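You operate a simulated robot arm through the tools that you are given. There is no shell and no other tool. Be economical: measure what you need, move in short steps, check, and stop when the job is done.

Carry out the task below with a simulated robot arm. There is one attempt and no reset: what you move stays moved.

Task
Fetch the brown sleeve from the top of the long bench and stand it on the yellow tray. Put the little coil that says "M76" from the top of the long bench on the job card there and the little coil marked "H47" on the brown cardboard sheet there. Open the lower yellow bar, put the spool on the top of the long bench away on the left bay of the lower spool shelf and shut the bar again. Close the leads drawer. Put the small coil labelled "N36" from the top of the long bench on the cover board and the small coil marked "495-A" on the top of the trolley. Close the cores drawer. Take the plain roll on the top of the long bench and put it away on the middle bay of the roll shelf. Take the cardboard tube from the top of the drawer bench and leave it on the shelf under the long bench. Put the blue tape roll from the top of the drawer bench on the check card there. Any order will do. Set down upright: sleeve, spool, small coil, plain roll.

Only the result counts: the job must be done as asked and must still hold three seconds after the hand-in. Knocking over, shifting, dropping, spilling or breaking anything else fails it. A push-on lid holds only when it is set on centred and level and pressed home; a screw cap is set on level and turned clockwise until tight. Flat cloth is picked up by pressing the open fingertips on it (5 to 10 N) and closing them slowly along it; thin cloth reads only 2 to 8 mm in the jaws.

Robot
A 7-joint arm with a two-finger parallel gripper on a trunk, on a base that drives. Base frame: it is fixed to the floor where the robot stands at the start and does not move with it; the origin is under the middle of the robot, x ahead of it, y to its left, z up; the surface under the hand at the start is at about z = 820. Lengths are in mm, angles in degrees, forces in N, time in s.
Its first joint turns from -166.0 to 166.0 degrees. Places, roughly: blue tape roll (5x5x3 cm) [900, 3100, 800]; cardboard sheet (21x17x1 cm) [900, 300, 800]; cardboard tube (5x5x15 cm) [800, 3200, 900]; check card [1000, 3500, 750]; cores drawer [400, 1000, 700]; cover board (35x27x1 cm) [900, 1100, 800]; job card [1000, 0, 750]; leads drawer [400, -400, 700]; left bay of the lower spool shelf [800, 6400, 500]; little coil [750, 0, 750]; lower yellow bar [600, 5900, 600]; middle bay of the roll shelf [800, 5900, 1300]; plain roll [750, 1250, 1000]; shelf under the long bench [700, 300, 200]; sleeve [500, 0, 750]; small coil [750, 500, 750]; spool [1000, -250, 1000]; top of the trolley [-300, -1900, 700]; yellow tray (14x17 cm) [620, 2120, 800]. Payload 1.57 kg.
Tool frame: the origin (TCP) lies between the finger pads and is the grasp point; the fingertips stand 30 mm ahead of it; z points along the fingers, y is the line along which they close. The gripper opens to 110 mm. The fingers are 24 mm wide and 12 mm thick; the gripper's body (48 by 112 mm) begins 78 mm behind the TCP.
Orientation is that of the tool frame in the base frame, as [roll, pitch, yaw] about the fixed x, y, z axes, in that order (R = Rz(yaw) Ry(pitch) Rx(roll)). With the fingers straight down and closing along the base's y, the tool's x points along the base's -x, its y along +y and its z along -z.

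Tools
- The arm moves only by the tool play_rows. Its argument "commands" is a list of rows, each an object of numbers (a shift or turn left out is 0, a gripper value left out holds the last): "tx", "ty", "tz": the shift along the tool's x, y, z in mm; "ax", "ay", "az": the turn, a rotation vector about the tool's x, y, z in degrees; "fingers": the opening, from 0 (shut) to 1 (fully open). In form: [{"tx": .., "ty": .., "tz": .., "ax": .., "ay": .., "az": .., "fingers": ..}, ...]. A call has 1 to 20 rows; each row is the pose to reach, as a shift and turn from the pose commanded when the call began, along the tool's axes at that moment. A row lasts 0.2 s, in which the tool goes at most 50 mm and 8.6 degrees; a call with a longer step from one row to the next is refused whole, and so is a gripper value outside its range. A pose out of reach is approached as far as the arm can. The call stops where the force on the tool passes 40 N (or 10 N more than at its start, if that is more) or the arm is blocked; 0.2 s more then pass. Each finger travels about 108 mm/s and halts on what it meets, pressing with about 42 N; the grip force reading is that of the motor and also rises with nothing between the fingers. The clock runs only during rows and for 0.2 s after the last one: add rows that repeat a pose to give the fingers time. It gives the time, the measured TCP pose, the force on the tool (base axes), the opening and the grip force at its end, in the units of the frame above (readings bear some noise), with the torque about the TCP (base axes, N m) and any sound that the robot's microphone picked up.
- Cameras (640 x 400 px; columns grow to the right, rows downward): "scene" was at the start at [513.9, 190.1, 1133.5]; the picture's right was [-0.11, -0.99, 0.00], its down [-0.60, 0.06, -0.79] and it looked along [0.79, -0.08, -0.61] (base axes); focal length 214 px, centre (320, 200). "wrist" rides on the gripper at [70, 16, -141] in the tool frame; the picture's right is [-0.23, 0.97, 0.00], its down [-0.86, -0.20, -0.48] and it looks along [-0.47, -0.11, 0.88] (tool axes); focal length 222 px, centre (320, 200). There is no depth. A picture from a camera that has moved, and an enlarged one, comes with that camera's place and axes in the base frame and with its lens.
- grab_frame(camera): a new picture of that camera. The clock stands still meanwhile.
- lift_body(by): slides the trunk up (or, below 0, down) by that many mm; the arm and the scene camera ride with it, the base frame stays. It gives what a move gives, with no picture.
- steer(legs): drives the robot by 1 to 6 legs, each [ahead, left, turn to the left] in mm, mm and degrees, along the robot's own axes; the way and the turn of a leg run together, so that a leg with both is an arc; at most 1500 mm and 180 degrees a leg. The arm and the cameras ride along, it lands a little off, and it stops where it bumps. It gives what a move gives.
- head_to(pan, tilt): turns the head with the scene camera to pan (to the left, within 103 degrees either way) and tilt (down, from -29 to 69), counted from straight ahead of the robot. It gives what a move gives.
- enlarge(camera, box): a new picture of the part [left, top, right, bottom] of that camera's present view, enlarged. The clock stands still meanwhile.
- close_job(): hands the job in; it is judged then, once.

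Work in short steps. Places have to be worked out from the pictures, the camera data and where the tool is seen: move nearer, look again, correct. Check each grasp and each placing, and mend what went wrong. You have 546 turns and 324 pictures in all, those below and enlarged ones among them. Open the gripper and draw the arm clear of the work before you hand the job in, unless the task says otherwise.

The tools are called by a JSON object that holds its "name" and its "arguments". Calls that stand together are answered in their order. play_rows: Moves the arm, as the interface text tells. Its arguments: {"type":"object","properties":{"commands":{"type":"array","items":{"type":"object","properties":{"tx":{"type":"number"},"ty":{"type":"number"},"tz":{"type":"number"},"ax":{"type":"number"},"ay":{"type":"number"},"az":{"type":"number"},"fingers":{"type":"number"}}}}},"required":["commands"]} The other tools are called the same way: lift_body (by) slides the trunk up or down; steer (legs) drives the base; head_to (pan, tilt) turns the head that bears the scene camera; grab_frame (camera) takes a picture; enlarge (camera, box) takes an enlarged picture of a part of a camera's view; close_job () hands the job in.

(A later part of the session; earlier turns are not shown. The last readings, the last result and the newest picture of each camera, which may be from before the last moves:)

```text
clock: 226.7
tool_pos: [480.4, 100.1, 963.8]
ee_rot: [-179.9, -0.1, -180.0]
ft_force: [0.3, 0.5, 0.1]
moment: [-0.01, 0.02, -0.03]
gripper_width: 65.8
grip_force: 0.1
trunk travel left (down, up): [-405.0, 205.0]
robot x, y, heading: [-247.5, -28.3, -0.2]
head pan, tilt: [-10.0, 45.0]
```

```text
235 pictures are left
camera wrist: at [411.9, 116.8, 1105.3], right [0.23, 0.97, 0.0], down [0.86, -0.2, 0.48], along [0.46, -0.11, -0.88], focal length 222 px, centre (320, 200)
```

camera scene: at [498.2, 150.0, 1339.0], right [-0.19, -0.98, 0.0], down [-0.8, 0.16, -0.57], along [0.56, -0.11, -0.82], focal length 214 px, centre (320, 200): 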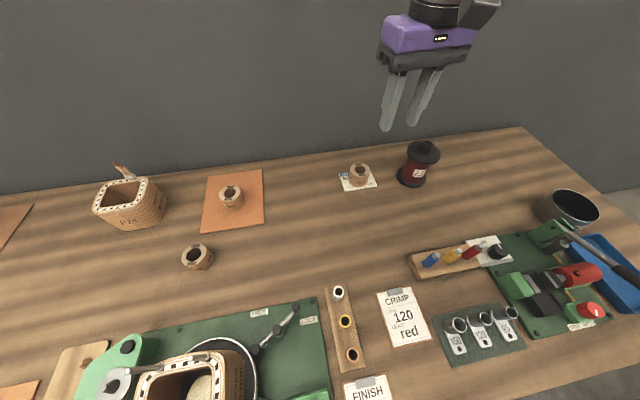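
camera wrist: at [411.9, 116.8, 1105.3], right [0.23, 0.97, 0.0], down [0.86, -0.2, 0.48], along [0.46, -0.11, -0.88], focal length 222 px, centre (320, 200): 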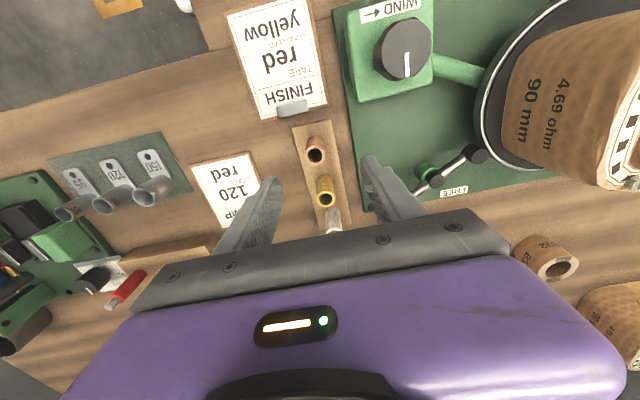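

Sleeve is at (478,97). Descend, grip, lift slowly.

{"name": "play_rows", "arguments": {"commands": [{"tx": 2, "ty": -3, "tz": 35}, {"tx": 2, "ty": -3, "tz": 65}, {"tx": 2, "ty": -3, "tz": 85}, {"tx": 2, "ty": -3, "tz": 93}, {"tx": 2, "ty": -3, "tz": 93}, {"tx": 2, "ty": -3, "tz": 93, "fingers": 0}, {"tx": 2, "ty": -3, "tz": 93}, {"tx": 2, "ty": -3, "tz": 93}, {"tx": 2, "ty": -3, "tz": 93}, {"tx": 2, "ty": -3, "tz": 93}, {"tx": 2, "ty": -3, "tz": 90}, {"tx": 2, "ty": -3, "tz": 85}, {"tx": 2, "ty": -3, "tz": 75}, {"tx": 2, "ty": -3, "tz": 60}, {"tx": 2, "ty": -3, "tz": 40}, {"tx": 2, "ty": -3, "tz": 15}, {"tx": 2, "ty": -3, "tz": 0}]}}

{"name": "grab_frame", "arguments": {"camera": "wrist"}}

```text
clock: 230.3
tool_pos: [479.9, 93.8, 965.1]
ee_rot: [-179.9, -0.2, 180.0]
ft_force: [0.6, -0.7, 0.3]
moment: [0.01, -0.02, 0.0]
gripper_width: 11.7
grip_force: 29.3
trunk travel left (down, up): [-405.0, 205.0]
robot x, y, heading: [-246.4, -25.1, -0.4]
head pan, tilt: [-10.0, 45.0]
```

```text
234 pictures are left
camera wrist: at [409.5, 111.0, 1107.0], right [0.23, 0.97, 0.0], down [0.86, -0.2, 0.48], along [0.46, -0.11, -0.88], focal length 222 px, centre (320, 200)
```

wrist: 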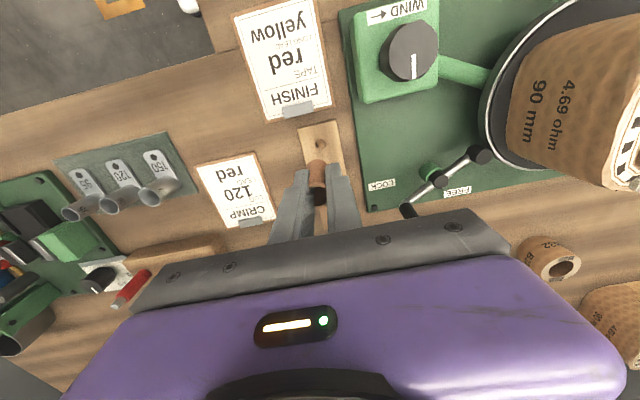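

Closed to 11.7 mm with something held; zoom in to check its attitude.

{"name": "enlarge", "arguments": {"camera": "wrist", "box": [260, 110, 380, 230]}}

{"name": "enlarge", "arguments": {"camera": "scene", "box": [260, 120, 400, 260]}}

```text
3.33 times, centred on (320, 170) of wrist
camera zoom: at [409.5, 111.0, 1107.0], right [0.23, 0.97, 0.0], down [0.86, -0.2, 0.48], along [0.46, -0.11, -0.88], focal length 740 px, centre (320, 300)
```

zoom: 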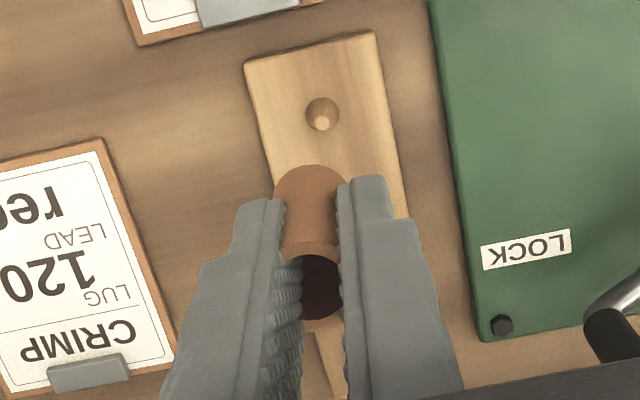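

```text
2.86 times, centred on (330, 190) of scene
camera zoom: at [261.0, 158.1, 1352.3], right [-0.18, -0.98, 0.0], down [-0.7, 0.13, -0.71], along [0.7, -0.13, -0.71], focal length 613 px, centre (291, 229)
```

zoom: 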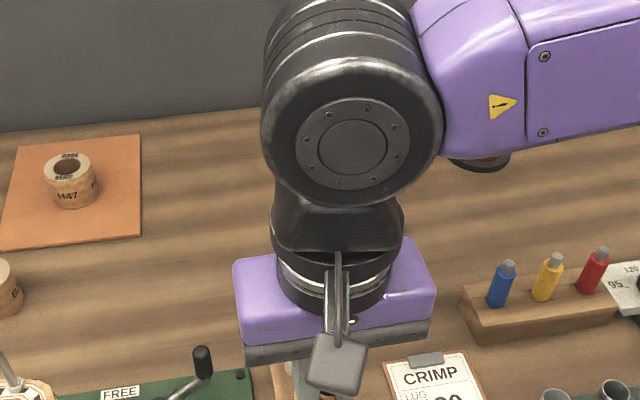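

The sleeve is upright in the fingers. Raise high and drive forward a little, then left along the bench toward the yellow tray.

{"name": "lift_body", "arguments": {"by": 200}}

{"name": "steer", "arguments": {"legs": [[150, 0, 0], [0, 1000, 0]]}}

{"name": "head_to", "arguments": {"pan": 70, "tilt": 45}}

{"name": "grab_frame", "arguments": {"camera": "scene"}}

```text
clock: 232.5
tool_pos: [479.4, 93.8, 1164.1]
ee_rot: [-179.9, 0.0, -180.0]
ft_force: [-0.5, -0.3, -0.6]
moment: [0.01, 0.01, 0.01]
gripper_width: 11.9
grip_force: 29.4
trunk travel left (down, up): [-605.0, 5.0]
robot x, y, heading: [-248.9, -23.1, -0.5]
head pan, tilt: [-10.0, 45.0]
```

```text
clock: 238.6
tool_pos: [634.7, 1083.8, 1165.3]
ee_rot: [-179.9, -0.1, 179.8]
ft_force: [-0.3, -0.8, 0.1]
moment: [-0.01, 0.0, -0.03]
gripper_width: 11.9
grip_force: 29.4
trunk travel left (down, up): [-605.0, 5.0]
robot x, y, heading: [-97.2, 967.4, -0.9]
head pan, tilt: [-10.0, 45.0]
```

```text
clock: 240.1
tool_pos: [632.8, 1083.2, 1164.7]
ee_rot: [-179.9, -0.1, 179.8]
ft_force: [0.6, -0.3, 0.4]
moment: [0.0, 0.0, -0.03]
gripper_width: 11.8
grip_force: 29.4
trunk travel left (down, up): [-605.0, 5.0]
robot x, y, heading: [-92.0, 973.3, -0.8]
head pan, tilt: [70.0, 45.0]
```

```text
231 pictures are left
camera scene: at [363.7, 1239.6, 1552.3], right [0.94, -0.35, 0.0], down [-0.25, -0.66, -0.71], along [0.25, 0.66, -0.71], focal length 214 px, centre (320, 200)
```

scene: 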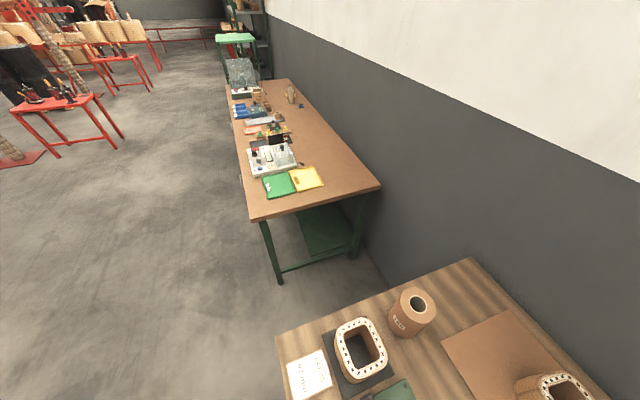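

Tray confirmed at (617,2126). I go back slightly to x≈-160 to clear the bench legs, and drive left 950.

{"name": "steer", "arguments": {"legs": [[-70, 0, 0.8], [0, 1030, 0]]}}

{"name": "head_to", "arguments": {"pan": 25, "tilt": 45}}

{"name": "grab_frame", "arguments": {"camera": "scene"}}

{"name": "grab_frame", "arguments": {"camera": "wrist"}}

```text
clock: 246.2
tool_pos: [548.5, 2146.8, 1164.3]
ee_rot: [-179.8, -0.1, -178.9]
ft_force: [-0.2, 1.1, -0.4]
moment: [0.03, 0.05, 0.01]
gripper_width: 12.1
grip_force: 29.2
trunk travel left (down, up): [-605.0, 5.0]
robot x, y, heading: [-176.0, 2012.8, 0.5]
head pan, tilt: [70.0, 45.0]
```

```text
clock: 247.3
tool_pos: [548.5, 2148.2, 1165.3]
ee_rot: [-179.9, 0.0, -178.7]
ft_force: [0.1, 0.3, -0.6]
moment: [0.05, -0.03, -0.01]
gripper_width: 12.2
grip_force: 29.4
trunk travel left (down, up): [-605.0, 5.0]
robot x, y, heading: [-179.4, 2012.4, 0.7]
head pan, tilt: [25.0, 45.0]
```

```text
230 pictures are left
camera scene: at [321.7, 2255.7, 1552.3], right [0.44, -0.9, 0.0], down [-0.64, -0.31, -0.71], along [0.64, 0.31, -0.71], focal length 214 px, centre (320, 200)
```

scene: 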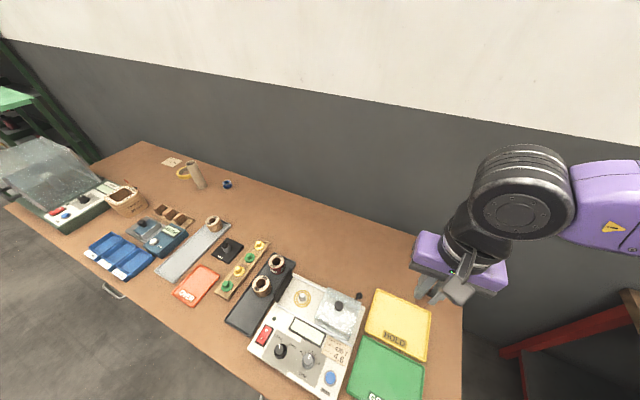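

```text
229 pictures are left
camera wrist: at [478.2, 2163.2, 1306.7], right [0.21, 0.98, 0.0], down [0.86, -0.18, 0.48], along [0.47, -0.1, -0.88], focal length 222 px, centre (320, 200)
```

wrist: 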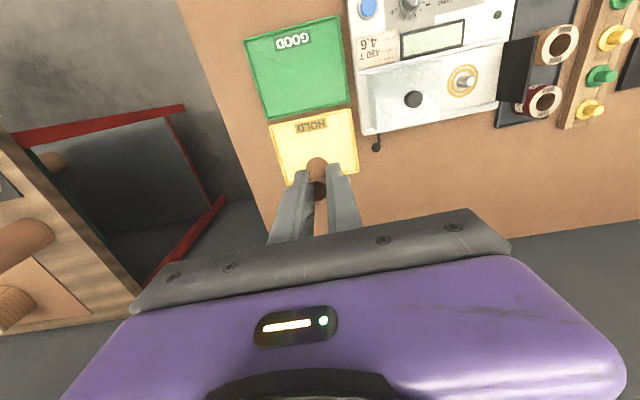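

Tray centre ~(613,2122). Shift the hand over it and lower the trunk 250.

{"name": "play_rows", "arguments": {"commands": [{"tx": -20, "ty": -8}, {"tx": -45, "ty": -18}, {"tx": -65, "ty": -25}, {"tx": -65, "ty": -25}]}}

{"name": "lift_body", "arguments": {"by": -270}}

{"name": "enlarge", "arguments": {"camera": "wrist", "box": [200, 60, 440, 260]}}

{"name": "grab_frame", "arguments": {"camera": "scene"}}

```text
clock: 248.3
tool_pos: [613.5, 2124.2, 1165.4]
ee_rot: [-180.0, -0.2, -178.7]
ft_force: [0.7, -0.8, 0.0]
moment: [-0.02, 0.01, 0.03]
gripper_width: 11.9
grip_force: 29.0
trunk travel left (down, up): [-605.0, 5.0]
robot x, y, heading: [-176.1, 2017.1, 0.6]
head pan, tilt: [25.0, 45.0]
```

```text
clock: 251.0
tool_pos: [611.9, 2122.8, 895.5]
ee_rot: [-179.9, -0.2, -178.7]
ft_force: [-0.2, -0.6, 0.6]
moment: [-0.03, 0.02, -0.02]
gripper_width: 12.1
grip_force: 29.6
trunk travel left (down, up): [-335.0, 275.0]
robot x, y, heading: [-176.0, 2013.8, 0.8]
head pan, tilt: [25.0, 45.0]
```

```text
2.00 times, centred on (320, 160) of wrist
camera zoom: at [542.0, 2139.0, 1037.5], right [0.21, 0.98, 0.0], down [0.86, -0.18, 0.48], along [0.47, -0.1, -0.88], focal length 444 px, centre (320, 280)
```

zoom: 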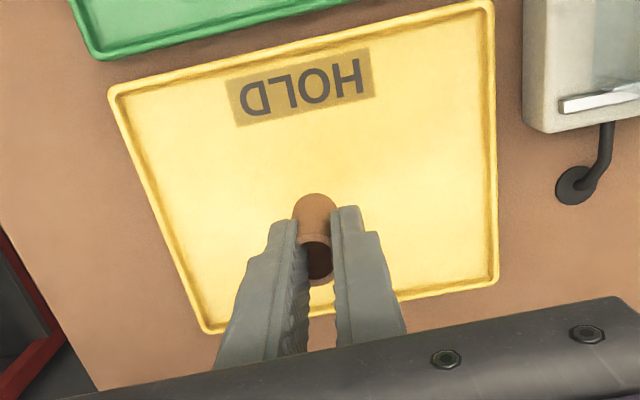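

```text
227 pictures are left
camera scene: at [321.7, 2255.6, 1282.4], right [0.43, -0.9, 0.0], down [-0.64, -0.31, -0.71], along [0.64, 0.31, -0.71], focal length 214 px, centre (320, 200)
```

scene: 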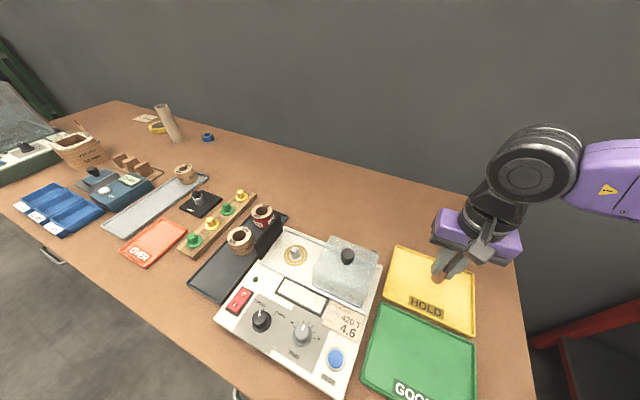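

Sleeve is above the tray's middle. Feel down slowly.

{"name": "play_rows", "arguments": {"commands": [{"tz": 10}, {"tz": 20}, {"tz": 28}, {"tz": 34}, {"tz": 38}, {"tz": 41}, {"tz": 44}, {"tz": 47}, {"tz": 50}]}}

```text
clock: 252.4
tool_pos: [613.0, 2124.6, 858.5]
ee_rot: [180.0, 0.3, -178.9]
ft_force: [-7.2, -3.3, 20.4]
moment: [0.11, 0.37, -0.05]
gripper_width: 12.0
grip_force: 29.4
trunk travel left (down, up): [-335.0, 275.0]
robot x, y, heading: [-177.0, 2013.9, 0.7]
head pan, tilt: [25.0, 45.0]
stopped in row 6: the force on the tool passed its limit at 43 N (the readings are from after the stop); the commanded pose is now the measured one
```

Contact. Ease up 1 mm and release, then rise.

{"name": "play_rows", "arguments": {"commands": [{"tz": -1}, {"tz": -1}, {"tz": -1, "fingers": 0.2}, {"tz": -1, "fingers": 0.35}, {"tz": -1, "fingers": 0.35}, {"tz": -20}, {"tz": -60}, {"tz": -100}, {"tz": -100}]}}

{"name": "enlarge", "arguments": {"camera": "wrist", "box": [200, 60, 440, 260]}}

{"name": "enlarge", "arguments": {"camera": "scene", "box": [340, 200, 540, 360]}}

```text
clock: 254.4
tool_pos: [613.8, 2125.5, 958.8]
ee_rot: [179.9, 0.2, -178.9]
ft_force: [0.1, 0.2, -0.2]
moment: [0.03, 0.02, 0.02]
gripper_width: 38.7
grip_force: 0.2
trunk travel left (down, up): [-335.0, 275.0]
robot x, y, heading: [-175.5, 2013.3, 0.8]
head pan, tilt: [25.0, 45.0]
```

```text
2.00 times, centred on (320, 160) of wrist
camera zoom: at [542.4, 2140.7, 1100.1], right [0.21, 0.98, 0.0], down [0.86, -0.18, 0.48], along [0.47, -0.1, -0.88], focal length 444 px, centre (320, 280)
```

zoom: 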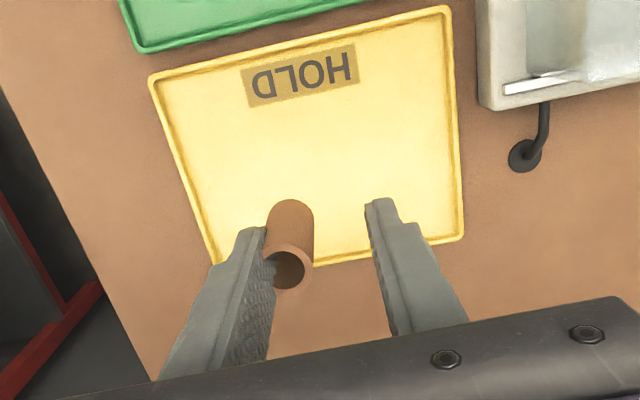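

```text
2.50 times, centred on (440, 280) of scene
camera zoom: at [321.7, 2255.5, 1282.3], right [0.43, -0.9, 0.0], down [-0.64, -0.31, -0.71], along [0.64, 0.31, -0.71], focal length 536 px, centre (20, 0)
```

zoom: 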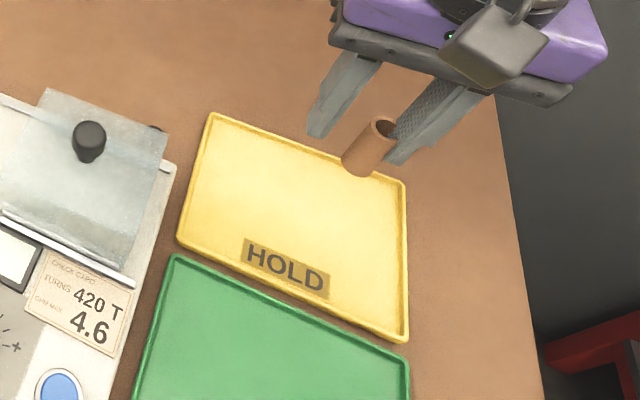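

The sleeve is clinging to the -y finger after release. I lower it back to the tray and look before opening further.

{"name": "play_rows", "arguments": {"commands": [{"tz": 40}, {"tz": 75}, {"tz": 90}, {"tz": 95}, {"tz": 98}, {"tz": 100}]}}

{"name": "enlarge", "arguments": {"camera": "wrist", "box": [240, 100, 400, 240]}}

{"name": "enlarge", "arguments": {"camera": "scene", "box": [400, 220, 500, 320]}}

```text
clock: 255.8
tool_pos: [614.3, 2124.1, 859.3]
ee_rot: [-180.0, 0.2, -178.8]
ft_force: [-2.8, 0.7, 11.6]
moment: [0.07, 0.14, -0.05]
gripper_width: 39.0
grip_force: 0.2
trunk travel left (down, up): [-335.0, 275.0]
robot x, y, heading: [-180.5, 2021.5, 0.7]
head pan, tilt: [25.0, 45.0]
```

```text
2.86 times, centred on (320, 170) of wrist
camera zoom: at [541.3, 2139.2, 1000.8], right [0.21, 0.98, 0.0], down [0.86, -0.18, 0.48], along [0.47, -0.1, -0.88], focal length 635 px, centre (320, 286)
```

zoom: 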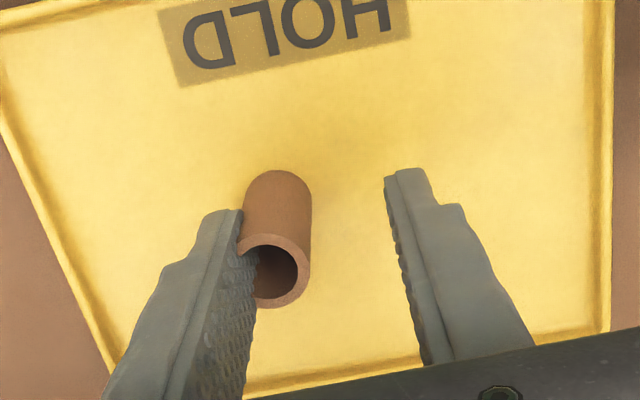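

```text
4.00 times, centred on (450, 270) of scene
camera zoom: at [321.3, 2255.5, 1282.7], right [0.43, -0.9, 0.0], down [-0.64, -0.31, -0.71], along [0.64, 0.31, -0.71], focal length 858 px, centre (-200, -80)
```

zoom: 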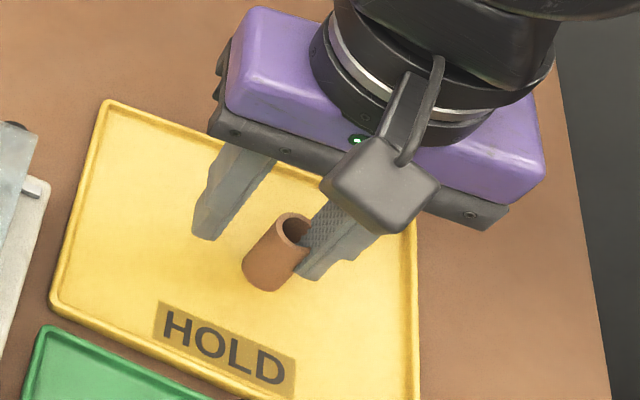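

The -y finger seems caught in the sleeve's soft wall. With the sleeve on the tray I ease pressure, then open a bit more and look.

{"name": "play_rows", "arguments": {"commands": [{"tz": -0.5}, {"tz": -0.5, "fingers": 0.45}, {"tz": -0.5, "fingers": 0.45}, {"tz": -0.5, "fingers": 0.45}]}}

{"name": "enlarge", "arguments": {"camera": "wrist", "box": [240, 100, 400, 240]}}

```text
clock: 256.8
tool_pos: [613.3, 2124.1, 858.1]
ee_rot: [179.9, 0.1, -178.7]
ft_force: [-0.1, 8.1, 16.9]
moment: [0.17, 0.02, 0.0]
gripper_width: 42.8
grip_force: 0.0
trunk travel left (down, up): [-335.0, 275.0]
robot x, y, heading: [-175.9, 2014.6, 0.8]
head pan, tilt: [25.0, 45.0]
```

```text
2.86 times, centred on (320, 170) of wrist
camera zoom: at [541.5, 2139.1, 1000.2], right [0.21, 0.98, 0.0], down [0.86, -0.18, 0.48], along [0.47, -0.1, -0.88], focal length 635 px, centre (320, 286)
```

zoom: 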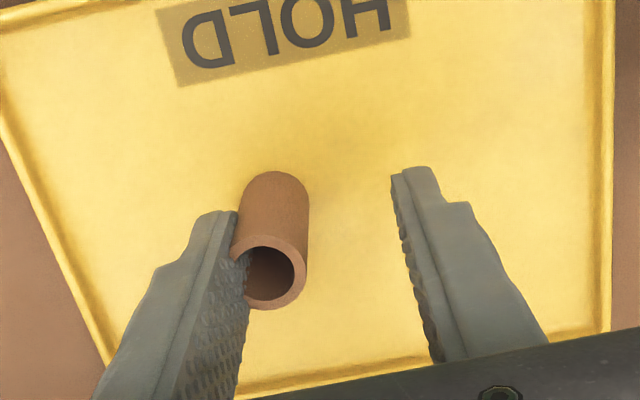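

The finger is pulling on the sleeve. I take a tight close-up to understand the contact.

{"name": "enlarge", "arguments": {"camera": "wrist", "box": [280, 130, 340, 190]}}

{"name": "enlarge", "arguments": {"camera": "scene", "box": [425, 245, 475, 295]}}

```text
6.67 times, centred on (310, 160) of wrist
camera zoom: at [541.5, 2139.1, 1000.2], right [0.21, 0.98, 0.0], down [0.86, -0.18, 0.48], along [0.47, -0.1, -0.88], focal length 1481 px, centre (387, 467)
```

zoom: 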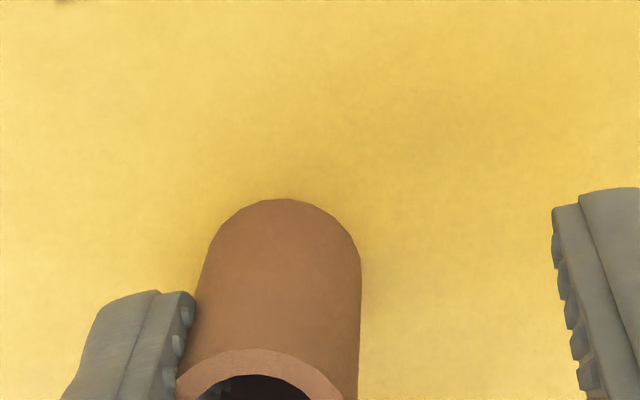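

```text
8.00 times, centred on (450, 270) of scene
camera zoom: at [321.2, 2255.7, 1282.5], right [0.43, -0.9, 0.0], down [-0.64, -0.31, -0.71], along [0.64, 0.31, -0.71], focal length 1716 px, centre (-720, -360)
```

zoom: 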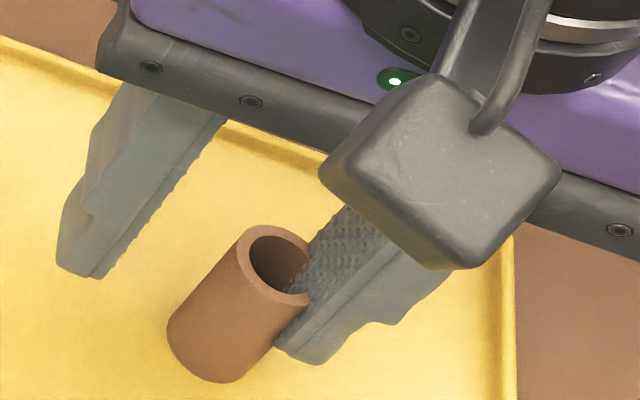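

The pad is sunk through the soft wall. I re-close, press lightly on the tray, and re-open very slowly so it can relax free.

{"name": "play_rows", "arguments": {"commands": [{"tz": 0, "fingers": 0.3}, {"tz": 0, "fingers": 0.22}, {"tz": 0, "fingers": 0.18}, {"tz": 0, "fingers": 0.17}, {"tz": 0, "fingers": 0.17}]}}

{"name": "enlarge", "arguments": {"camera": "wrist", "box": [280, 110, 360, 210]}}

```text
clock: 258.0
tool_pos: [611.8, 2123.7, 858.0]
ee_rot: [180.0, 0.1, -178.7]
ft_force: [-0.3, -4.1, 9.6]
moment: [-0.45, -0.07, -0.03]
gripper_width: 22.6
grip_force: 1.2
trunk travel left (down, up): [-335.0, 275.0]
robot x, y, heading: [-178.0, 2016.0, 0.8]
head pan, tilt: [25.0, 45.0]
```

```text
4.00 times, centred on (320, 160) of wrist
camera zoom: at [541.4, 2138.9, 999.5], right [0.21, 0.98, 0.0], down [0.86, -0.18, 0.48], along [0.47, -0.1, -0.88], focal length 888 px, centre (320, 360)
```

zoom: 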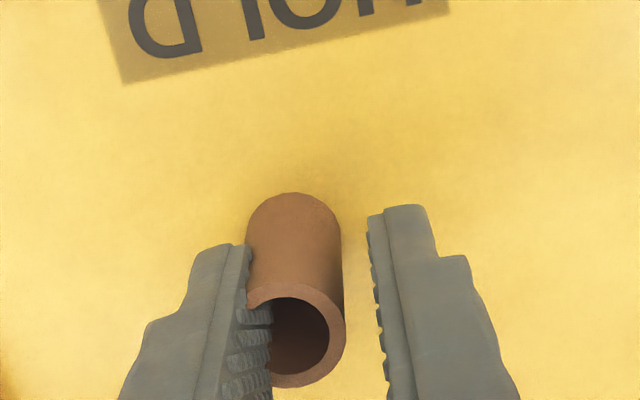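

The sleeve stays stuck to that finger at a fixed offset. I'll press it firmly on the tray so friction holds it, and open to pull the pad free.

{"name": "play_rows", "arguments": {"commands": [{"tz": 1, "fingers": 0.2}, {"tz": 2, "fingers": 0.25}, {"tz": 2, "fingers": 0.6}, {"tz": 2, "fingers": 0.6}]}}

{"name": "enlarge", "arguments": {"camera": "wrist", "box": [260, 110, 380, 210]}}

```text
clock: 259.0
tool_pos: [611.7, 2118.9, 852.7]
ee_rot: [-179.7, -0.2, -178.9]
ft_force: [0.7, -0.9, 0.4]
moment: [-0.01, 0.01, -0.02]
gripper_width: 66.2
grip_force: 0.2
trunk travel left (down, up): [-335.0, 275.0]
robot x, y, heading: [-176.0, 2016.2, 0.7]
head pan, tilt: [25.0, 45.0]
```

```text
4.00 times, centred on (320, 160) of wrist
camera zoom: at [541.9, 2136.5, 994.5], right [0.21, 0.98, -0.01], down [0.86, -0.18, 0.48], along [0.47, -0.11, -0.88], focal length 888 px, centre (320, 360)
```

zoom: 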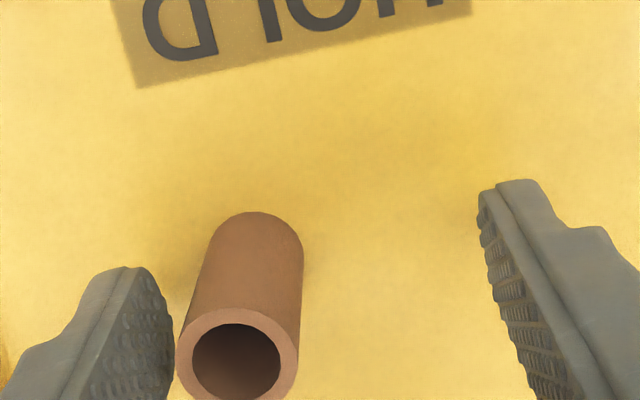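

It broke free; the sleeve stands vertical on the tray. Rise straight up and verify.

{"name": "play_rows", "arguments": {"commands": [{"tz": -5}, {"tz": -15}, {"tz": -35}, {"tz": -70}, {"tz": -110}, {"tz": -150}]}}

{"name": "grab_frame", "arguments": {"camera": "wrist"}}

{"name": "enlarge", "arguments": {"camera": "scene", "box": [340, 200, 540, 360]}}

```text
clock: 260.4
tool_pos: [610.7, 2123.2, 1007.1]
ee_rot: [-179.9, 0.2, -178.8]
ft_force: [0.2, -0.6, -0.5]
moment: [0.01, 0.0, -0.01]
gripper_width: 66.2
grip_force: 0.0
trunk travel left (down, up): [-335.0, 275.0]
robot x, y, heading: [-177.3, 2016.8, 0.5]
head pan, tilt: [25.0, 45.0]
```

```text
217 pictures are left
camera wrist: at [539.9, 2138.5, 1149.0], right [0.21, 0.98, 0.0], down [0.86, -0.18, 0.48], along [0.47, -0.1, -0.88], focal length 222 px, centre (320, 200)
```

wrist: 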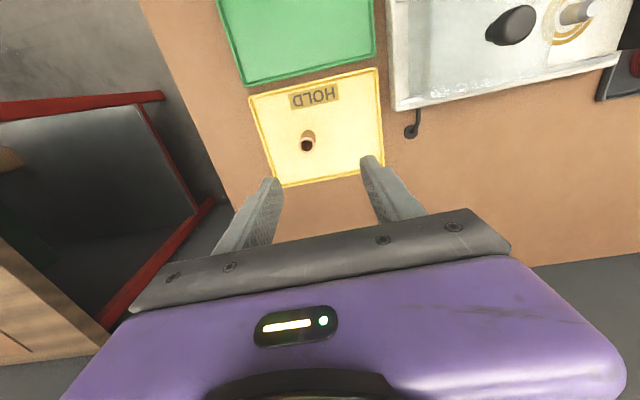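

```text
2.50 times, centred on (440, 280) of scene
camera zoom: at [321.8, 2255.5, 1282.2], right [0.43, -0.9, 0.0], down [-0.64, -0.31, -0.71], along [0.64, 0.31, -0.71], focal length 536 px, centre (20, 0)
```

zoom: 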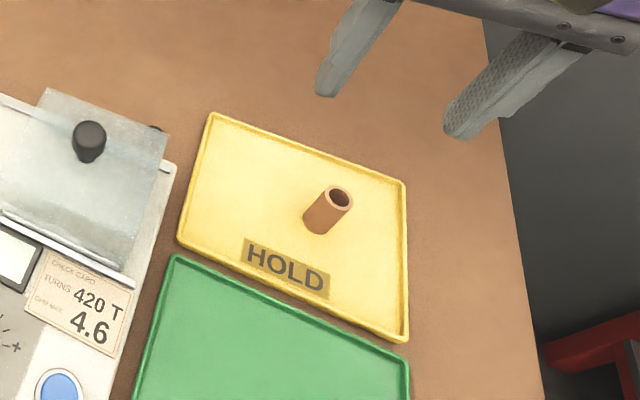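

Sleeve is standing on the yellow tray. Next the drawer bench: raise, drive left ~1000, and look.

{"name": "lift_body", "arguments": {"by": 150}}

{"name": "steer", "arguments": {"legs": [[0, 1100, -0.5]]}}

{"name": "head_to", "arguments": {"pan": 10, "tilt": 45}}

{"name": "grab_frame", "arguments": {"camera": "scene"}}

{"name": "head_to", "arguments": {"pan": 80, "tilt": 30}}

{"name": "grab_frame", "arguments": {"camera": "scene"}}

```text
clock: 262.1
tool_pos: [611.3, 2122.7, 1156.8]
ee_rot: [179.9, 0.0, -178.9]
ft_force: [-0.4, -0.8, -0.3]
moment: [0.01, 0.01, 0.04]
gripper_width: 65.9
grip_force: 0.0
trunk travel left (down, up): [-485.0, 125.0]
robot x, y, heading: [-175.6, 2015.0, 0.7]
head pan, tilt: [25.0, 45.0]
```

```text
clock: 267.9
tool_pos: [592.4, 3257.3, 1155.8]
ee_rot: [-179.9, 0.1, -178.6]
ft_force: [0.5, 0.0, -0.5]
moment: [0.04, 0.0, -0.01]
gripper_width: 66.0
grip_force: 0.1
trunk travel left (down, up): [-485.0, 125.0]
robot x, y, heading: [-193.4, 3146.3, 1.0]
head pan, tilt: [25.0, 45.0]
```

```text
clock: 268.7
tool_pos: [592.8, 3258.9, 1157.1]
ee_rot: [180.0, 0.0, -178.6]
ft_force: [-0.5, -0.5, 0.6]
moment: [0.01, -0.01, 0.01]
gripper_width: 65.8
grip_force: 0.1
trunk travel left (down, up): [-485.0, 125.0]
robot x, y, heading: [-196.4, 3144.5, 0.9]
head pan, tilt: [10.0, 45.0]
```

```text
215 pictures are left
camera scene: at [309.8, 3368.4, 1432.3], right [0.19, -0.98, 0.0], down [-0.69, -0.14, -0.71], along [0.69, 0.14, -0.71], focal length 214 px, centre (320, 200)
```

scene: 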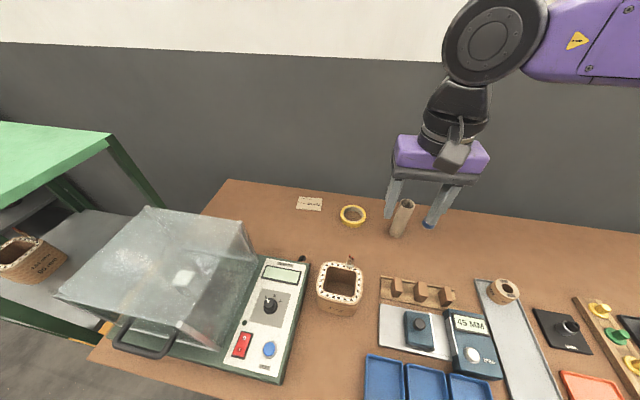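

```text
clock: 270.1
tool_pos: [593.3, 3257.3, 1156.7]
ee_rot: [180.0, 0.2, -178.7]
ft_force: [-0.5, -0.8, 0.4]
moment: [0.02, 0.01, -0.03]
gripper_width: 65.7
grip_force: 0.1
trunk travel left (down, up): [-485.0, 125.0]
robot x, y, heading: [-195.1, 3143.0, 1.1]
head pan, tilt: [80.0, 30.0]
```

```text
214 pictures are left
camera scene: at [244.1, 3442.2, 1454.9], right [0.99, -0.16, 0.0], down [-0.08, -0.49, -0.87], along [0.14, 0.86, -0.5], focal length 214 px, centre (320, 200)
```

scene: 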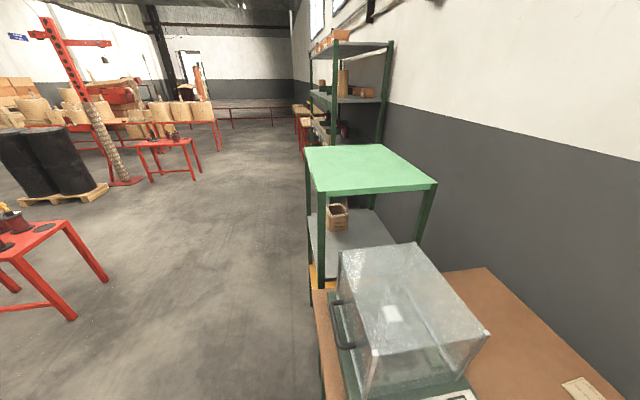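

Blue tape ≈(864,3073), tube ≈(799,3189), check card ≈(894,3529). I drive ahead 125 so they come in reach.

{"name": "steer", "arguments": {"legs": [[125, 0, -1]]}}

{"name": "play_rows", "arguments": {"commands": [{"tx": -30, "ty": -35, "fingers": 0.9}, {"tx": -60, "ty": -70}, {"tx": -75, "ty": -110}, {"tx": -90, "ty": -150}, {"tx": -90, "ty": -175}, {"tx": -90, "ty": -175}]}}

{"name": "head_to", "arguments": {"pan": 0, "tilt": 45}}

{"name": "grab_frame", "arguments": {"camera": "wrist"}}

{"name": "grab_frame", "arguments": {"camera": "scene"}}

```text
clock: 271.3
tool_pos: [716.7, 3246.6, 1157.5]
ee_rot: [-180.0, 0.1, -179.5]
ft_force: [-0.5, -0.4, -0.1]
moment: [0.01, 0.0, 0.02]
gripper_width: 66.1
grip_force: 0.1
trunk travel left (down, up): [-485.0, 125.0]
robot x, y, heading: [-71.1, 3147.8, 0.1]
head pan, tilt: [80.0, 30.0]
```

```text
clock: 272.7
tool_pos: [807.7, 3071.9, 1158.4]
ee_rot: [-180.0, 0.0, -179.5]
ft_force: [0.8, -0.8, 0.4]
moment: [-0.02, 0.01, 0.03]
gripper_width: 99.1
grip_force: 0.1
trunk travel left (down, up): [-485.0, 125.0]
robot x, y, heading: [-71.2, 3145.8, 0.2]
head pan, tilt: [80.0, 30.0]
```

```text
clock: 274.2
tool_pos: [808.0, 3073.5, 1158.3]
ee_rot: [179.9, 0.1, -179.5]
ft_force: [0.3, 0.4, 0.5]
moment: [0.02, -0.02, -0.01]
gripper_width: 99.0
grip_force: 0.1
trunk travel left (down, up): [-485.0, 125.0]
robot x, y, heading: [-73.7, 3148.7, 0.1]
head pan, tilt: [0.0, 45.0]
```

```text
213 pictures are left
camera wrist: at [736.7, 3088.6, 1299.9], right [0.22, 0.98, 0.0], down [0.86, -0.19, 0.48], along [0.47, -0.1, -0.88], focal length 222 px, centre (320, 200)
```

wrist: 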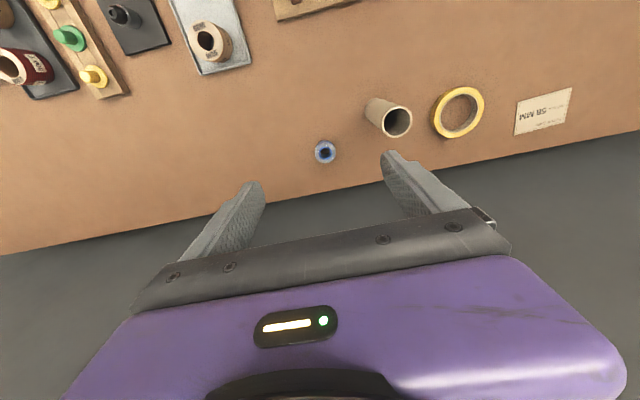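

```text
212 pictures are left
camera scene: at [436.3, 3347.2, 1432.3], right [0.0, -1.0, 0.0], down [-0.71, 0.0, -0.71], along [0.71, 0.0, -0.71], focal length 214 px, centre (320, 200)
```

scene: 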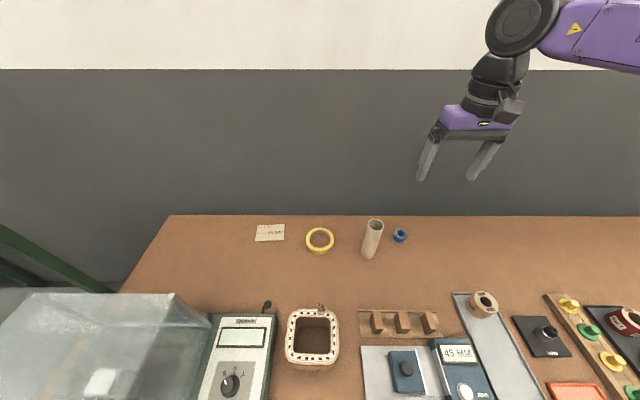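

Blue tape lies flat at about (874,3071), top z≈828. Move over it, lower the trunk, and check.

{"name": "play_rows", "arguments": {"commands": [{"tx": -30, "ty": -1}, {"tx": -66, "ty": -2}, {"tx": -66, "ty": -2}]}}

{"name": "lift_body", "arguments": {"by": -250}}

{"name": "grab_frame", "arguments": {"camera": "wrist"}}

{"name": "enlarge", "arguments": {"camera": "scene", "box": [220, 100, 500, 260]}}

```text
clock: 275.1
tool_pos: [873.4, 3069.4, 1157.4]
ee_rot: [-180.0, 0.1, -179.5]
ft_force: [-0.6, 0.0, 0.5]
moment: [0.01, 0.01, -0.02]
gripper_width: 99.1
grip_force: 0.0
trunk travel left (down, up): [-485.0, 125.0]
robot x, y, heading: [-69.7, 3145.8, 0.3]
head pan, tilt: [0.0, 45.0]
```

```text
clock: 277.6
tool_pos: [873.7, 3070.4, 908.3]
ee_rot: [180.0, 0.1, -179.5]
ft_force: [-0.2, 0.1, -0.9]
moment: [-0.02, 0.01, 0.02]
gripper_width: 99.1
grip_force: 0.0
trunk travel left (down, up): [-235.0, 375.0]
robot x, y, heading: [-72.9, 3145.3, 0.1]
head pan, tilt: [0.0, 45.0]
```

```text
211 pictures are left
camera wrist: at [802.8, 3086.2, 1049.7], right [0.22, 0.98, 0.0], down [0.86, -0.19, 0.48], along [0.47, -0.1, -0.88], focal length 222 px, centre (320, 200)
```

wrist: 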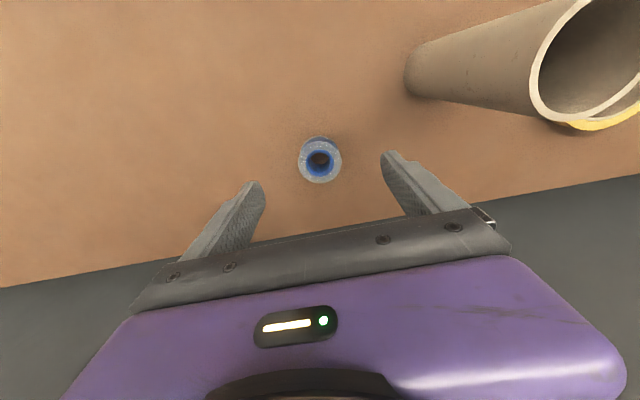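

```text
2.29 times, centred on (360, 180) of scene
camera zoom: at [436.3, 3347.1, 1182.4], right [0.0, -1.0, 0.0], down [-0.71, 0.0, -0.71], along [0.71, 0.0, -0.71], focal length 490 px, centre (229, 246)
```

zoom: 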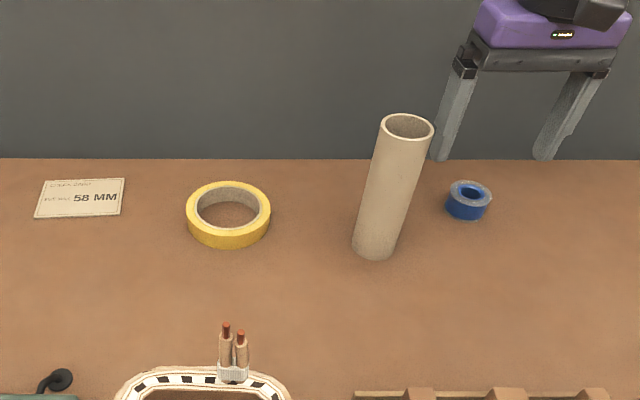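

Aligned. Descend toward z≈842 (feeling for the bench), then grip.

{"name": "play_rows", "arguments": {"commands": [{"tz": 25}, {"tz": 45}, {"tz": 56}, {"tz": 62}, {"tz": 66}, {"tz": 68}, {"tz": 70}]}}

{"name": "enlarge", "arguments": {"camera": "scene", "box": [360, 100, 500, 230]}}

```text
clock: 279.2
tool_pos: [872.1, 3070.7, 836.9]
ee_rot: [-179.9, 0.0, -179.5]
ft_force: [0.0, 1.0, -0.3]
moment: [-0.01, 0.0, -0.01]
gripper_width: 99.2
grip_force: 0.2
trunk travel left (down, up): [-235.0, 375.0]
robot x, y, heading: [-69.4, 3144.5, 0.6]
head pan, tilt: [0.0, 45.0]
```

```text
3.08 times, centred on (430, 165) of scene
camera zoom: at [436.2, 3347.1, 1182.3], right [0.0, -1.0, 0.0], down [-0.71, 0.0, -0.71], along [0.71, 0.0, -0.71], focal length 660 px, centre (-18, 308)
```

zoom: 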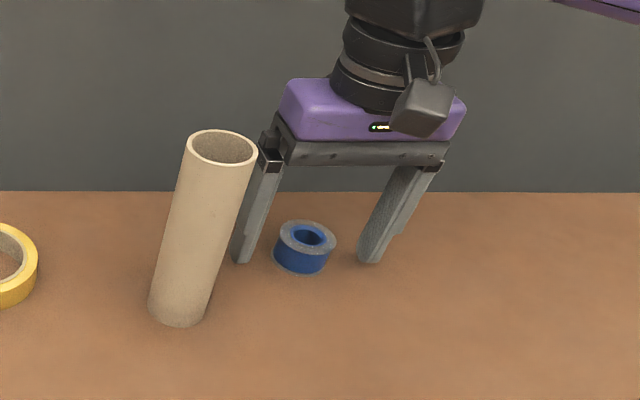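

Fingers straddle the tape. Lower 3 mm more, close, lift slowly.

{"name": "play_rows", "arguments": {"commands": [{"tz": 3}, {"tz": 3, "fingers": 0}, {"tz": 3}, {"tz": 3}, {"tz": 3}, {"tz": 3}, {"tz": 0}, {"tz": -5}, {"tz": -12}, {"tz": -25}, {"tz": -45}, {"tz": -70}, {"tz": -70}]}}

{"name": "grab_frame", "arguments": {"camera": "wrist"}}

```text
clock: 282.0
tool_pos: [873.4, 3071.1, 909.2]
ee_rot: [179.9, 0.1, -179.6]
ft_force: [0.5, 0.5, -0.4]
moment: [0.03, 0.0, 0.0]
gripper_width: 42.2
grip_force: 41.7
trunk travel left (down, up): [-235.0, 375.0]
robot x, y, heading: [-73.1, 3150.5, 0.4]
head pan, tilt: [0.0, 45.0]
```

```text
208 pictures are left
camera wrist: at [802.5, 3087.6, 1051.4], right [0.22, 0.98, 0.0], down [0.86, -0.19, 0.48], along [0.47, -0.1, -0.88], focal length 222 px, centre (320, 200)
```

wrist: 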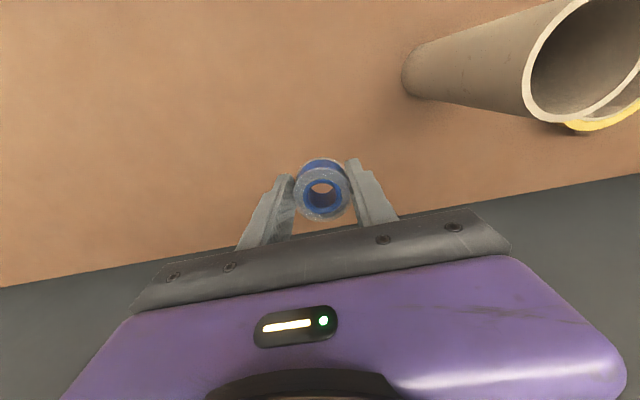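

Tape held. Raise over the tube and drive left/ahead a little toward the check card (centre ≈(903,3528)).

{"name": "lift_body", "arguments": {"by": 170}}

{"name": "steer", "arguments": {"legs": [[25, 320, 0]]}}

{"name": "play_rows", "arguments": {"commands": [{"ty": 15}, {"ty": 40}, {"ty": 70}, {"ty": 95}, {"ty": 115}, {"ty": 125}, {"ty": 125}]}}

{"name": "grab_frame", "arguments": {"camera": "wrist"}}

{"name": "grab_frame", "arguments": {"camera": "scene"}}

```text
clock: 283.9
tool_pos: [873.5, 3071.2, 1079.5]
ee_rot: [-179.9, 0.2, -179.6]
ft_force: [-0.3, 0.5, -1.1]
moment: [0.0, 0.01, -0.02]
gripper_width: 42.3
grip_force: 42.6
trunk travel left (down, up): [-405.0, 205.0]
robot x, y, heading: [-73.9, 3147.2, 0.3]
head pan, tilt: [0.0, 45.0]
```

```text
clock: 286.1
tool_pos: [897.5, 3384.1, 1078.7]
ee_rot: [179.9, 0.0, -179.7]
ft_force: [1.1, -0.5, -0.3]
moment: [0.02, -0.02, 0.0]
gripper_width: 41.4
grip_force: 42.1
trunk travel left (down, up): [-405.0, 205.0]
robot x, y, heading: [-45.2, 3457.6, 0.3]
head pan, tilt: [0.0, 45.0]
```

```text
clock: 287.7
tool_pos: [898.2, 3510.3, 1078.7]
ee_rot: [-180.0, 0.2, -179.6]
ft_force: [-0.4, 0.1, 0.2]
moment: [0.01, 0.01, 0.02]
gripper_width: 41.5
grip_force: 42.0
trunk travel left (down, up): [-405.0, 205.0]
robot x, y, heading: [-41.5, 3462.0, 0.2]
head pan, tilt: [0.0, 45.0]
```

```text
207 pictures are left
camera wrist: at [826.9, 3526.5, 1220.8], right [0.22, 0.98, 0.0], down [0.86, -0.19, 0.48], along [0.47, -0.11, -0.88], focal length 222 px, centre (320, 200)
```

wrist: 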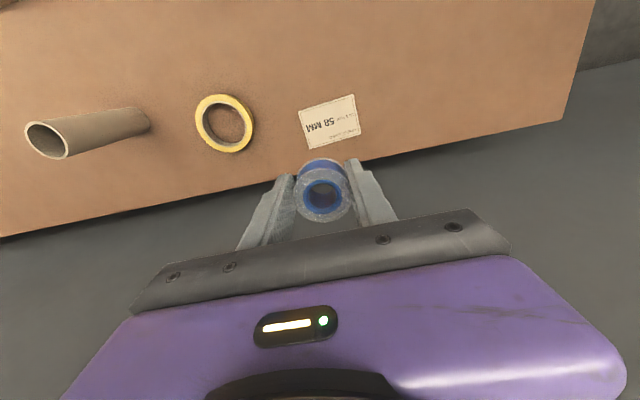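

```text
206 pictures are left
camera scene: at [461.6, 3660.9, 1352.3], right [0.0, -1.0, 0.0], down [-0.71, 0.0, -0.71], along [0.71, 0.0, -0.71], focal length 214 px, centre (320, 200)
```

scene: 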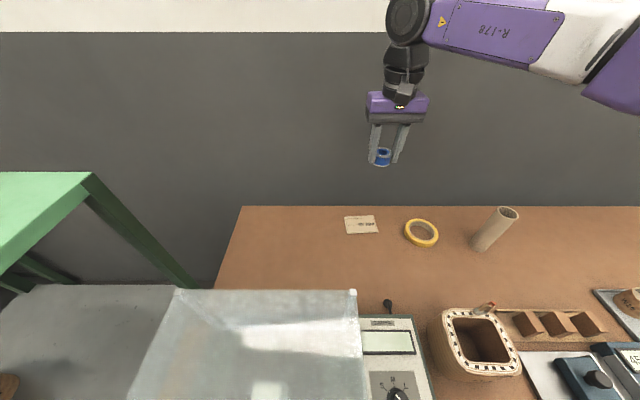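

Card centre (898,3527). Shift +16 in y, lower the trunk 225, then feel down.

{"name": "play_rows", "arguments": {"commands": [{"ty": 8}, {"ty": 16}, {"ty": 16}]}}

{"name": "lift_body", "arguments": {"by": -225}}

{"name": "play_rows", "arguments": {"commands": [{"tz": 5}, {"tz": 9}, {"tz": 12}, {"tz": 15}, {"tz": 17}, {"tz": 19}, {"tz": 21}, {"tz": 23}]}}

```text
clock: 288.5
tool_pos: [897.8, 3525.8, 1078.7]
ee_rot: [-179.9, 0.1, -179.7]
ft_force: [0.5, -0.1, -1.1]
moment: [0.02, 0.04, 0.03]
gripper_width: 41.4
grip_force: 42.1
trunk travel left (down, up): [-405.0, 205.0]
robot x, y, heading: [-44.2, 3462.9, -0.1]
head pan, tilt: [0.0, 45.0]
```

```text
clock: 290.8
tool_pos: [896.3, 3524.6, 863.0]
ee_rot: [180.0, 0.1, -179.6]
ft_force: [-0.3, -0.3, -1.3]
moment: [-0.03, 0.01, 0.01]
gripper_width: 41.1
grip_force: 42.0
trunk travel left (down, up): [-180.0, 430.0]
robot x, y, heading: [-46.0, 3465.5, 0.1]
head pan, tilt: [0.0, 45.0]
```

```text
clock: 292.6
tool_pos: [895.8, 3525.0, 839.6]
ee_rot: [180.0, 0.2, -179.6]
ft_force: [0.6, 0.1, 0.2]
moment: [0.0, -0.01, 0.0]
gripper_width: 41.1
grip_force: 42.2
trunk travel left (down, up): [-180.0, 430.0]
robot x, y, heading: [-47.6, 3465.0, 0.1]
head pan, tilt: [0.0, 45.0]
```

No contact yet; continue slowly.

{"name": "play_rows", "arguments": {"commands": [{"tz": 2}, {"tz": 4}, {"tz": 5.5}, {"tz": 7}, {"tz": 8.5}, {"tz": 10}]}}

```text
clock: 294.0
tool_pos: [897.6, 3524.1, 831.6]
ee_rot: [179.9, 0.6, -179.6]
ft_force: [0.0, 0.2, 2.5]
moment: [-0.08, 0.07, 0.02]
gripper_width: 41.4
grip_force: 42.0
trunk travel left (down, up): [-180.0, 430.0]
robot x, y, heading: [-48.8, 3461.9, 0.0]
head pan, tilt: [0.0, 45.0]
stopped in row 6: the force on the tool passed its limit at 42 N (the readings are from after the stop); the commanded pose is now the measured one
```

Contact. Release slowly and rise.

{"name": "play_rows", "arguments": {"commands": [{"tz": 0, "fingers": 0.45}, {"tz": 0, "fingers": 0.6}, {"tz": 0, "fingers": 0.75}, {"tz": 0, "fingers": 0.75}, {"tz": -10}, {"tz": -30}, {"tz": -70}, {"tz": -110}]}}

{"name": "grab_frame", "arguments": {"camera": "wrist"}}

```text
clock: 295.8
tool_pos: [893.2, 3524.4, 943.1]
ee_rot: [179.9, 0.5, -179.7]
ft_force: [-0.2, 0.1, 0.0]
moment: [-0.01, 0.02, 0.01]
gripper_width: 82.3
grip_force: 0.0
trunk travel left (down, up): [-180.0, 430.0]
robot x, y, heading: [-44.1, 3461.6, 0.0]
head pan, tilt: [0.0, 45.0]
```

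```text
205 pictures are left
camera wrist: at [822.0, 3540.2, 1084.8], right [0.22, 0.98, 0.0], down [0.85, -0.2, 0.49], along [0.47, -0.1, -0.87], focal length 222 px, centre (320, 200)
```

wrist: 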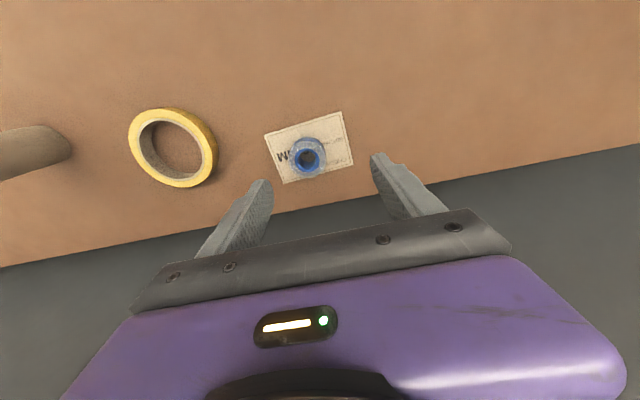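

Tape sits on the check card. Next the cardboard tube at ≈(799,3190), top ≈950: raise, drive right 300 and line up above it.

{"name": "lift_body", "arguments": {"by": 200}}

{"name": "steer", "arguments": {"legs": [[0, -310, 0]]}}

{"name": "play_rows", "arguments": {"commands": [{"tx": 35, "ty": -10}, {"tx": 70, "ty": -20}, {"tx": 95, "ty": -25}, {"tx": 95, "ty": -25}]}}

{"name": "grab_frame", "arguments": {"camera": "wrist"}}

{"name": "grab_frame", "arguments": {"camera": "scene"}}

```text
clock: 298.0
tool_pos: [895.7, 3523.7, 1134.3]
ee_rot: [179.9, 0.3, -179.6]
ft_force: [-0.6, 0.7, -0.2]
moment: [-0.03, -0.02, -0.04]
gripper_width: 82.5
grip_force: 0.0
trunk travel left (down, up): [-380.0, 230.0]
robot x, y, heading: [-45.4, 3460.4, 0.2]
head pan, tilt: [0.0, 45.0]
```

```text
clock: 300.0
tool_pos: [895.2, 3211.2, 1133.5]
ee_rot: [179.9, 0.3, 179.8]
ft_force: [0.1, 0.5, -0.7]
moment: [0.0, 0.01, -0.04]
gripper_width: 82.4
grip_force: 0.0
trunk travel left (down, up): [-380.0, 230.0]
robot x, y, heading: [-49.8, 3159.2, -0.8]
head pan, tilt: [0.0, 45.0]
```

```text
clock: 301.0
tool_pos: [801.5, 3186.8, 1134.0]
ee_rot: [179.9, 0.4, 179.7]
ft_force: [0.7, -0.4, 1.0]
moment: [-0.02, 0.01, 0.01]
gripper_width: 82.6
grip_force: 0.0
trunk travel left (down, up): [-380.0, 230.0]
robot x, y, heading: [-43.3, 3156.8, -0.8]
head pan, tilt: [0.0, 45.0]
```

```text
204 pictures are left
camera wrist: at [729.8, 3203.0, 1275.5], right [0.23, 0.97, 0.0], down [0.85, -0.2, 0.48], along [0.47, -0.11, -0.88], focal length 222 px, centre (320, 200)
```

wrist: 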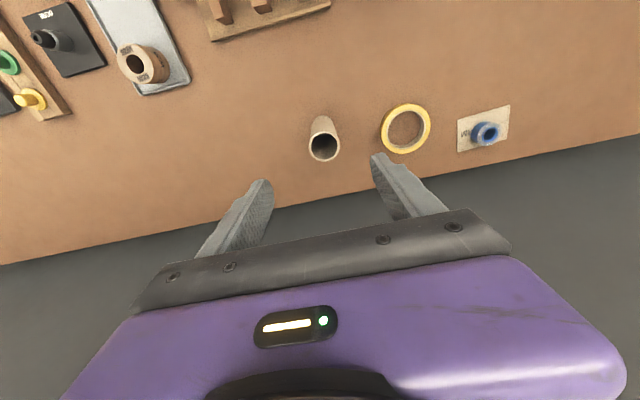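

```text
203 pictures are left
camera scene: at [462.2, 3350.7, 1327.3], right [-0.01, -1.0, 0.0], down [-0.71, 0.01, -0.71], along [0.71, -0.01, -0.71], focal length 214 px, centre (320, 200)
```

scene: 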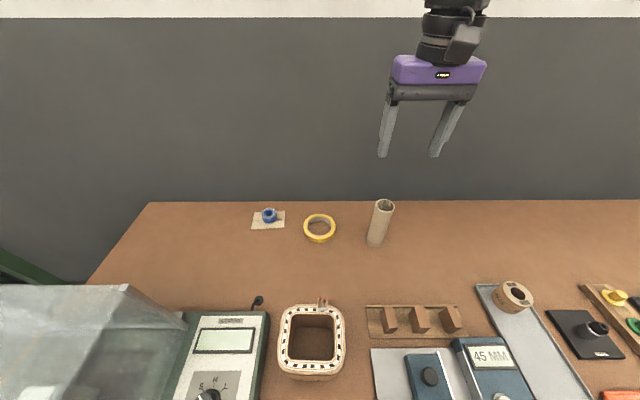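

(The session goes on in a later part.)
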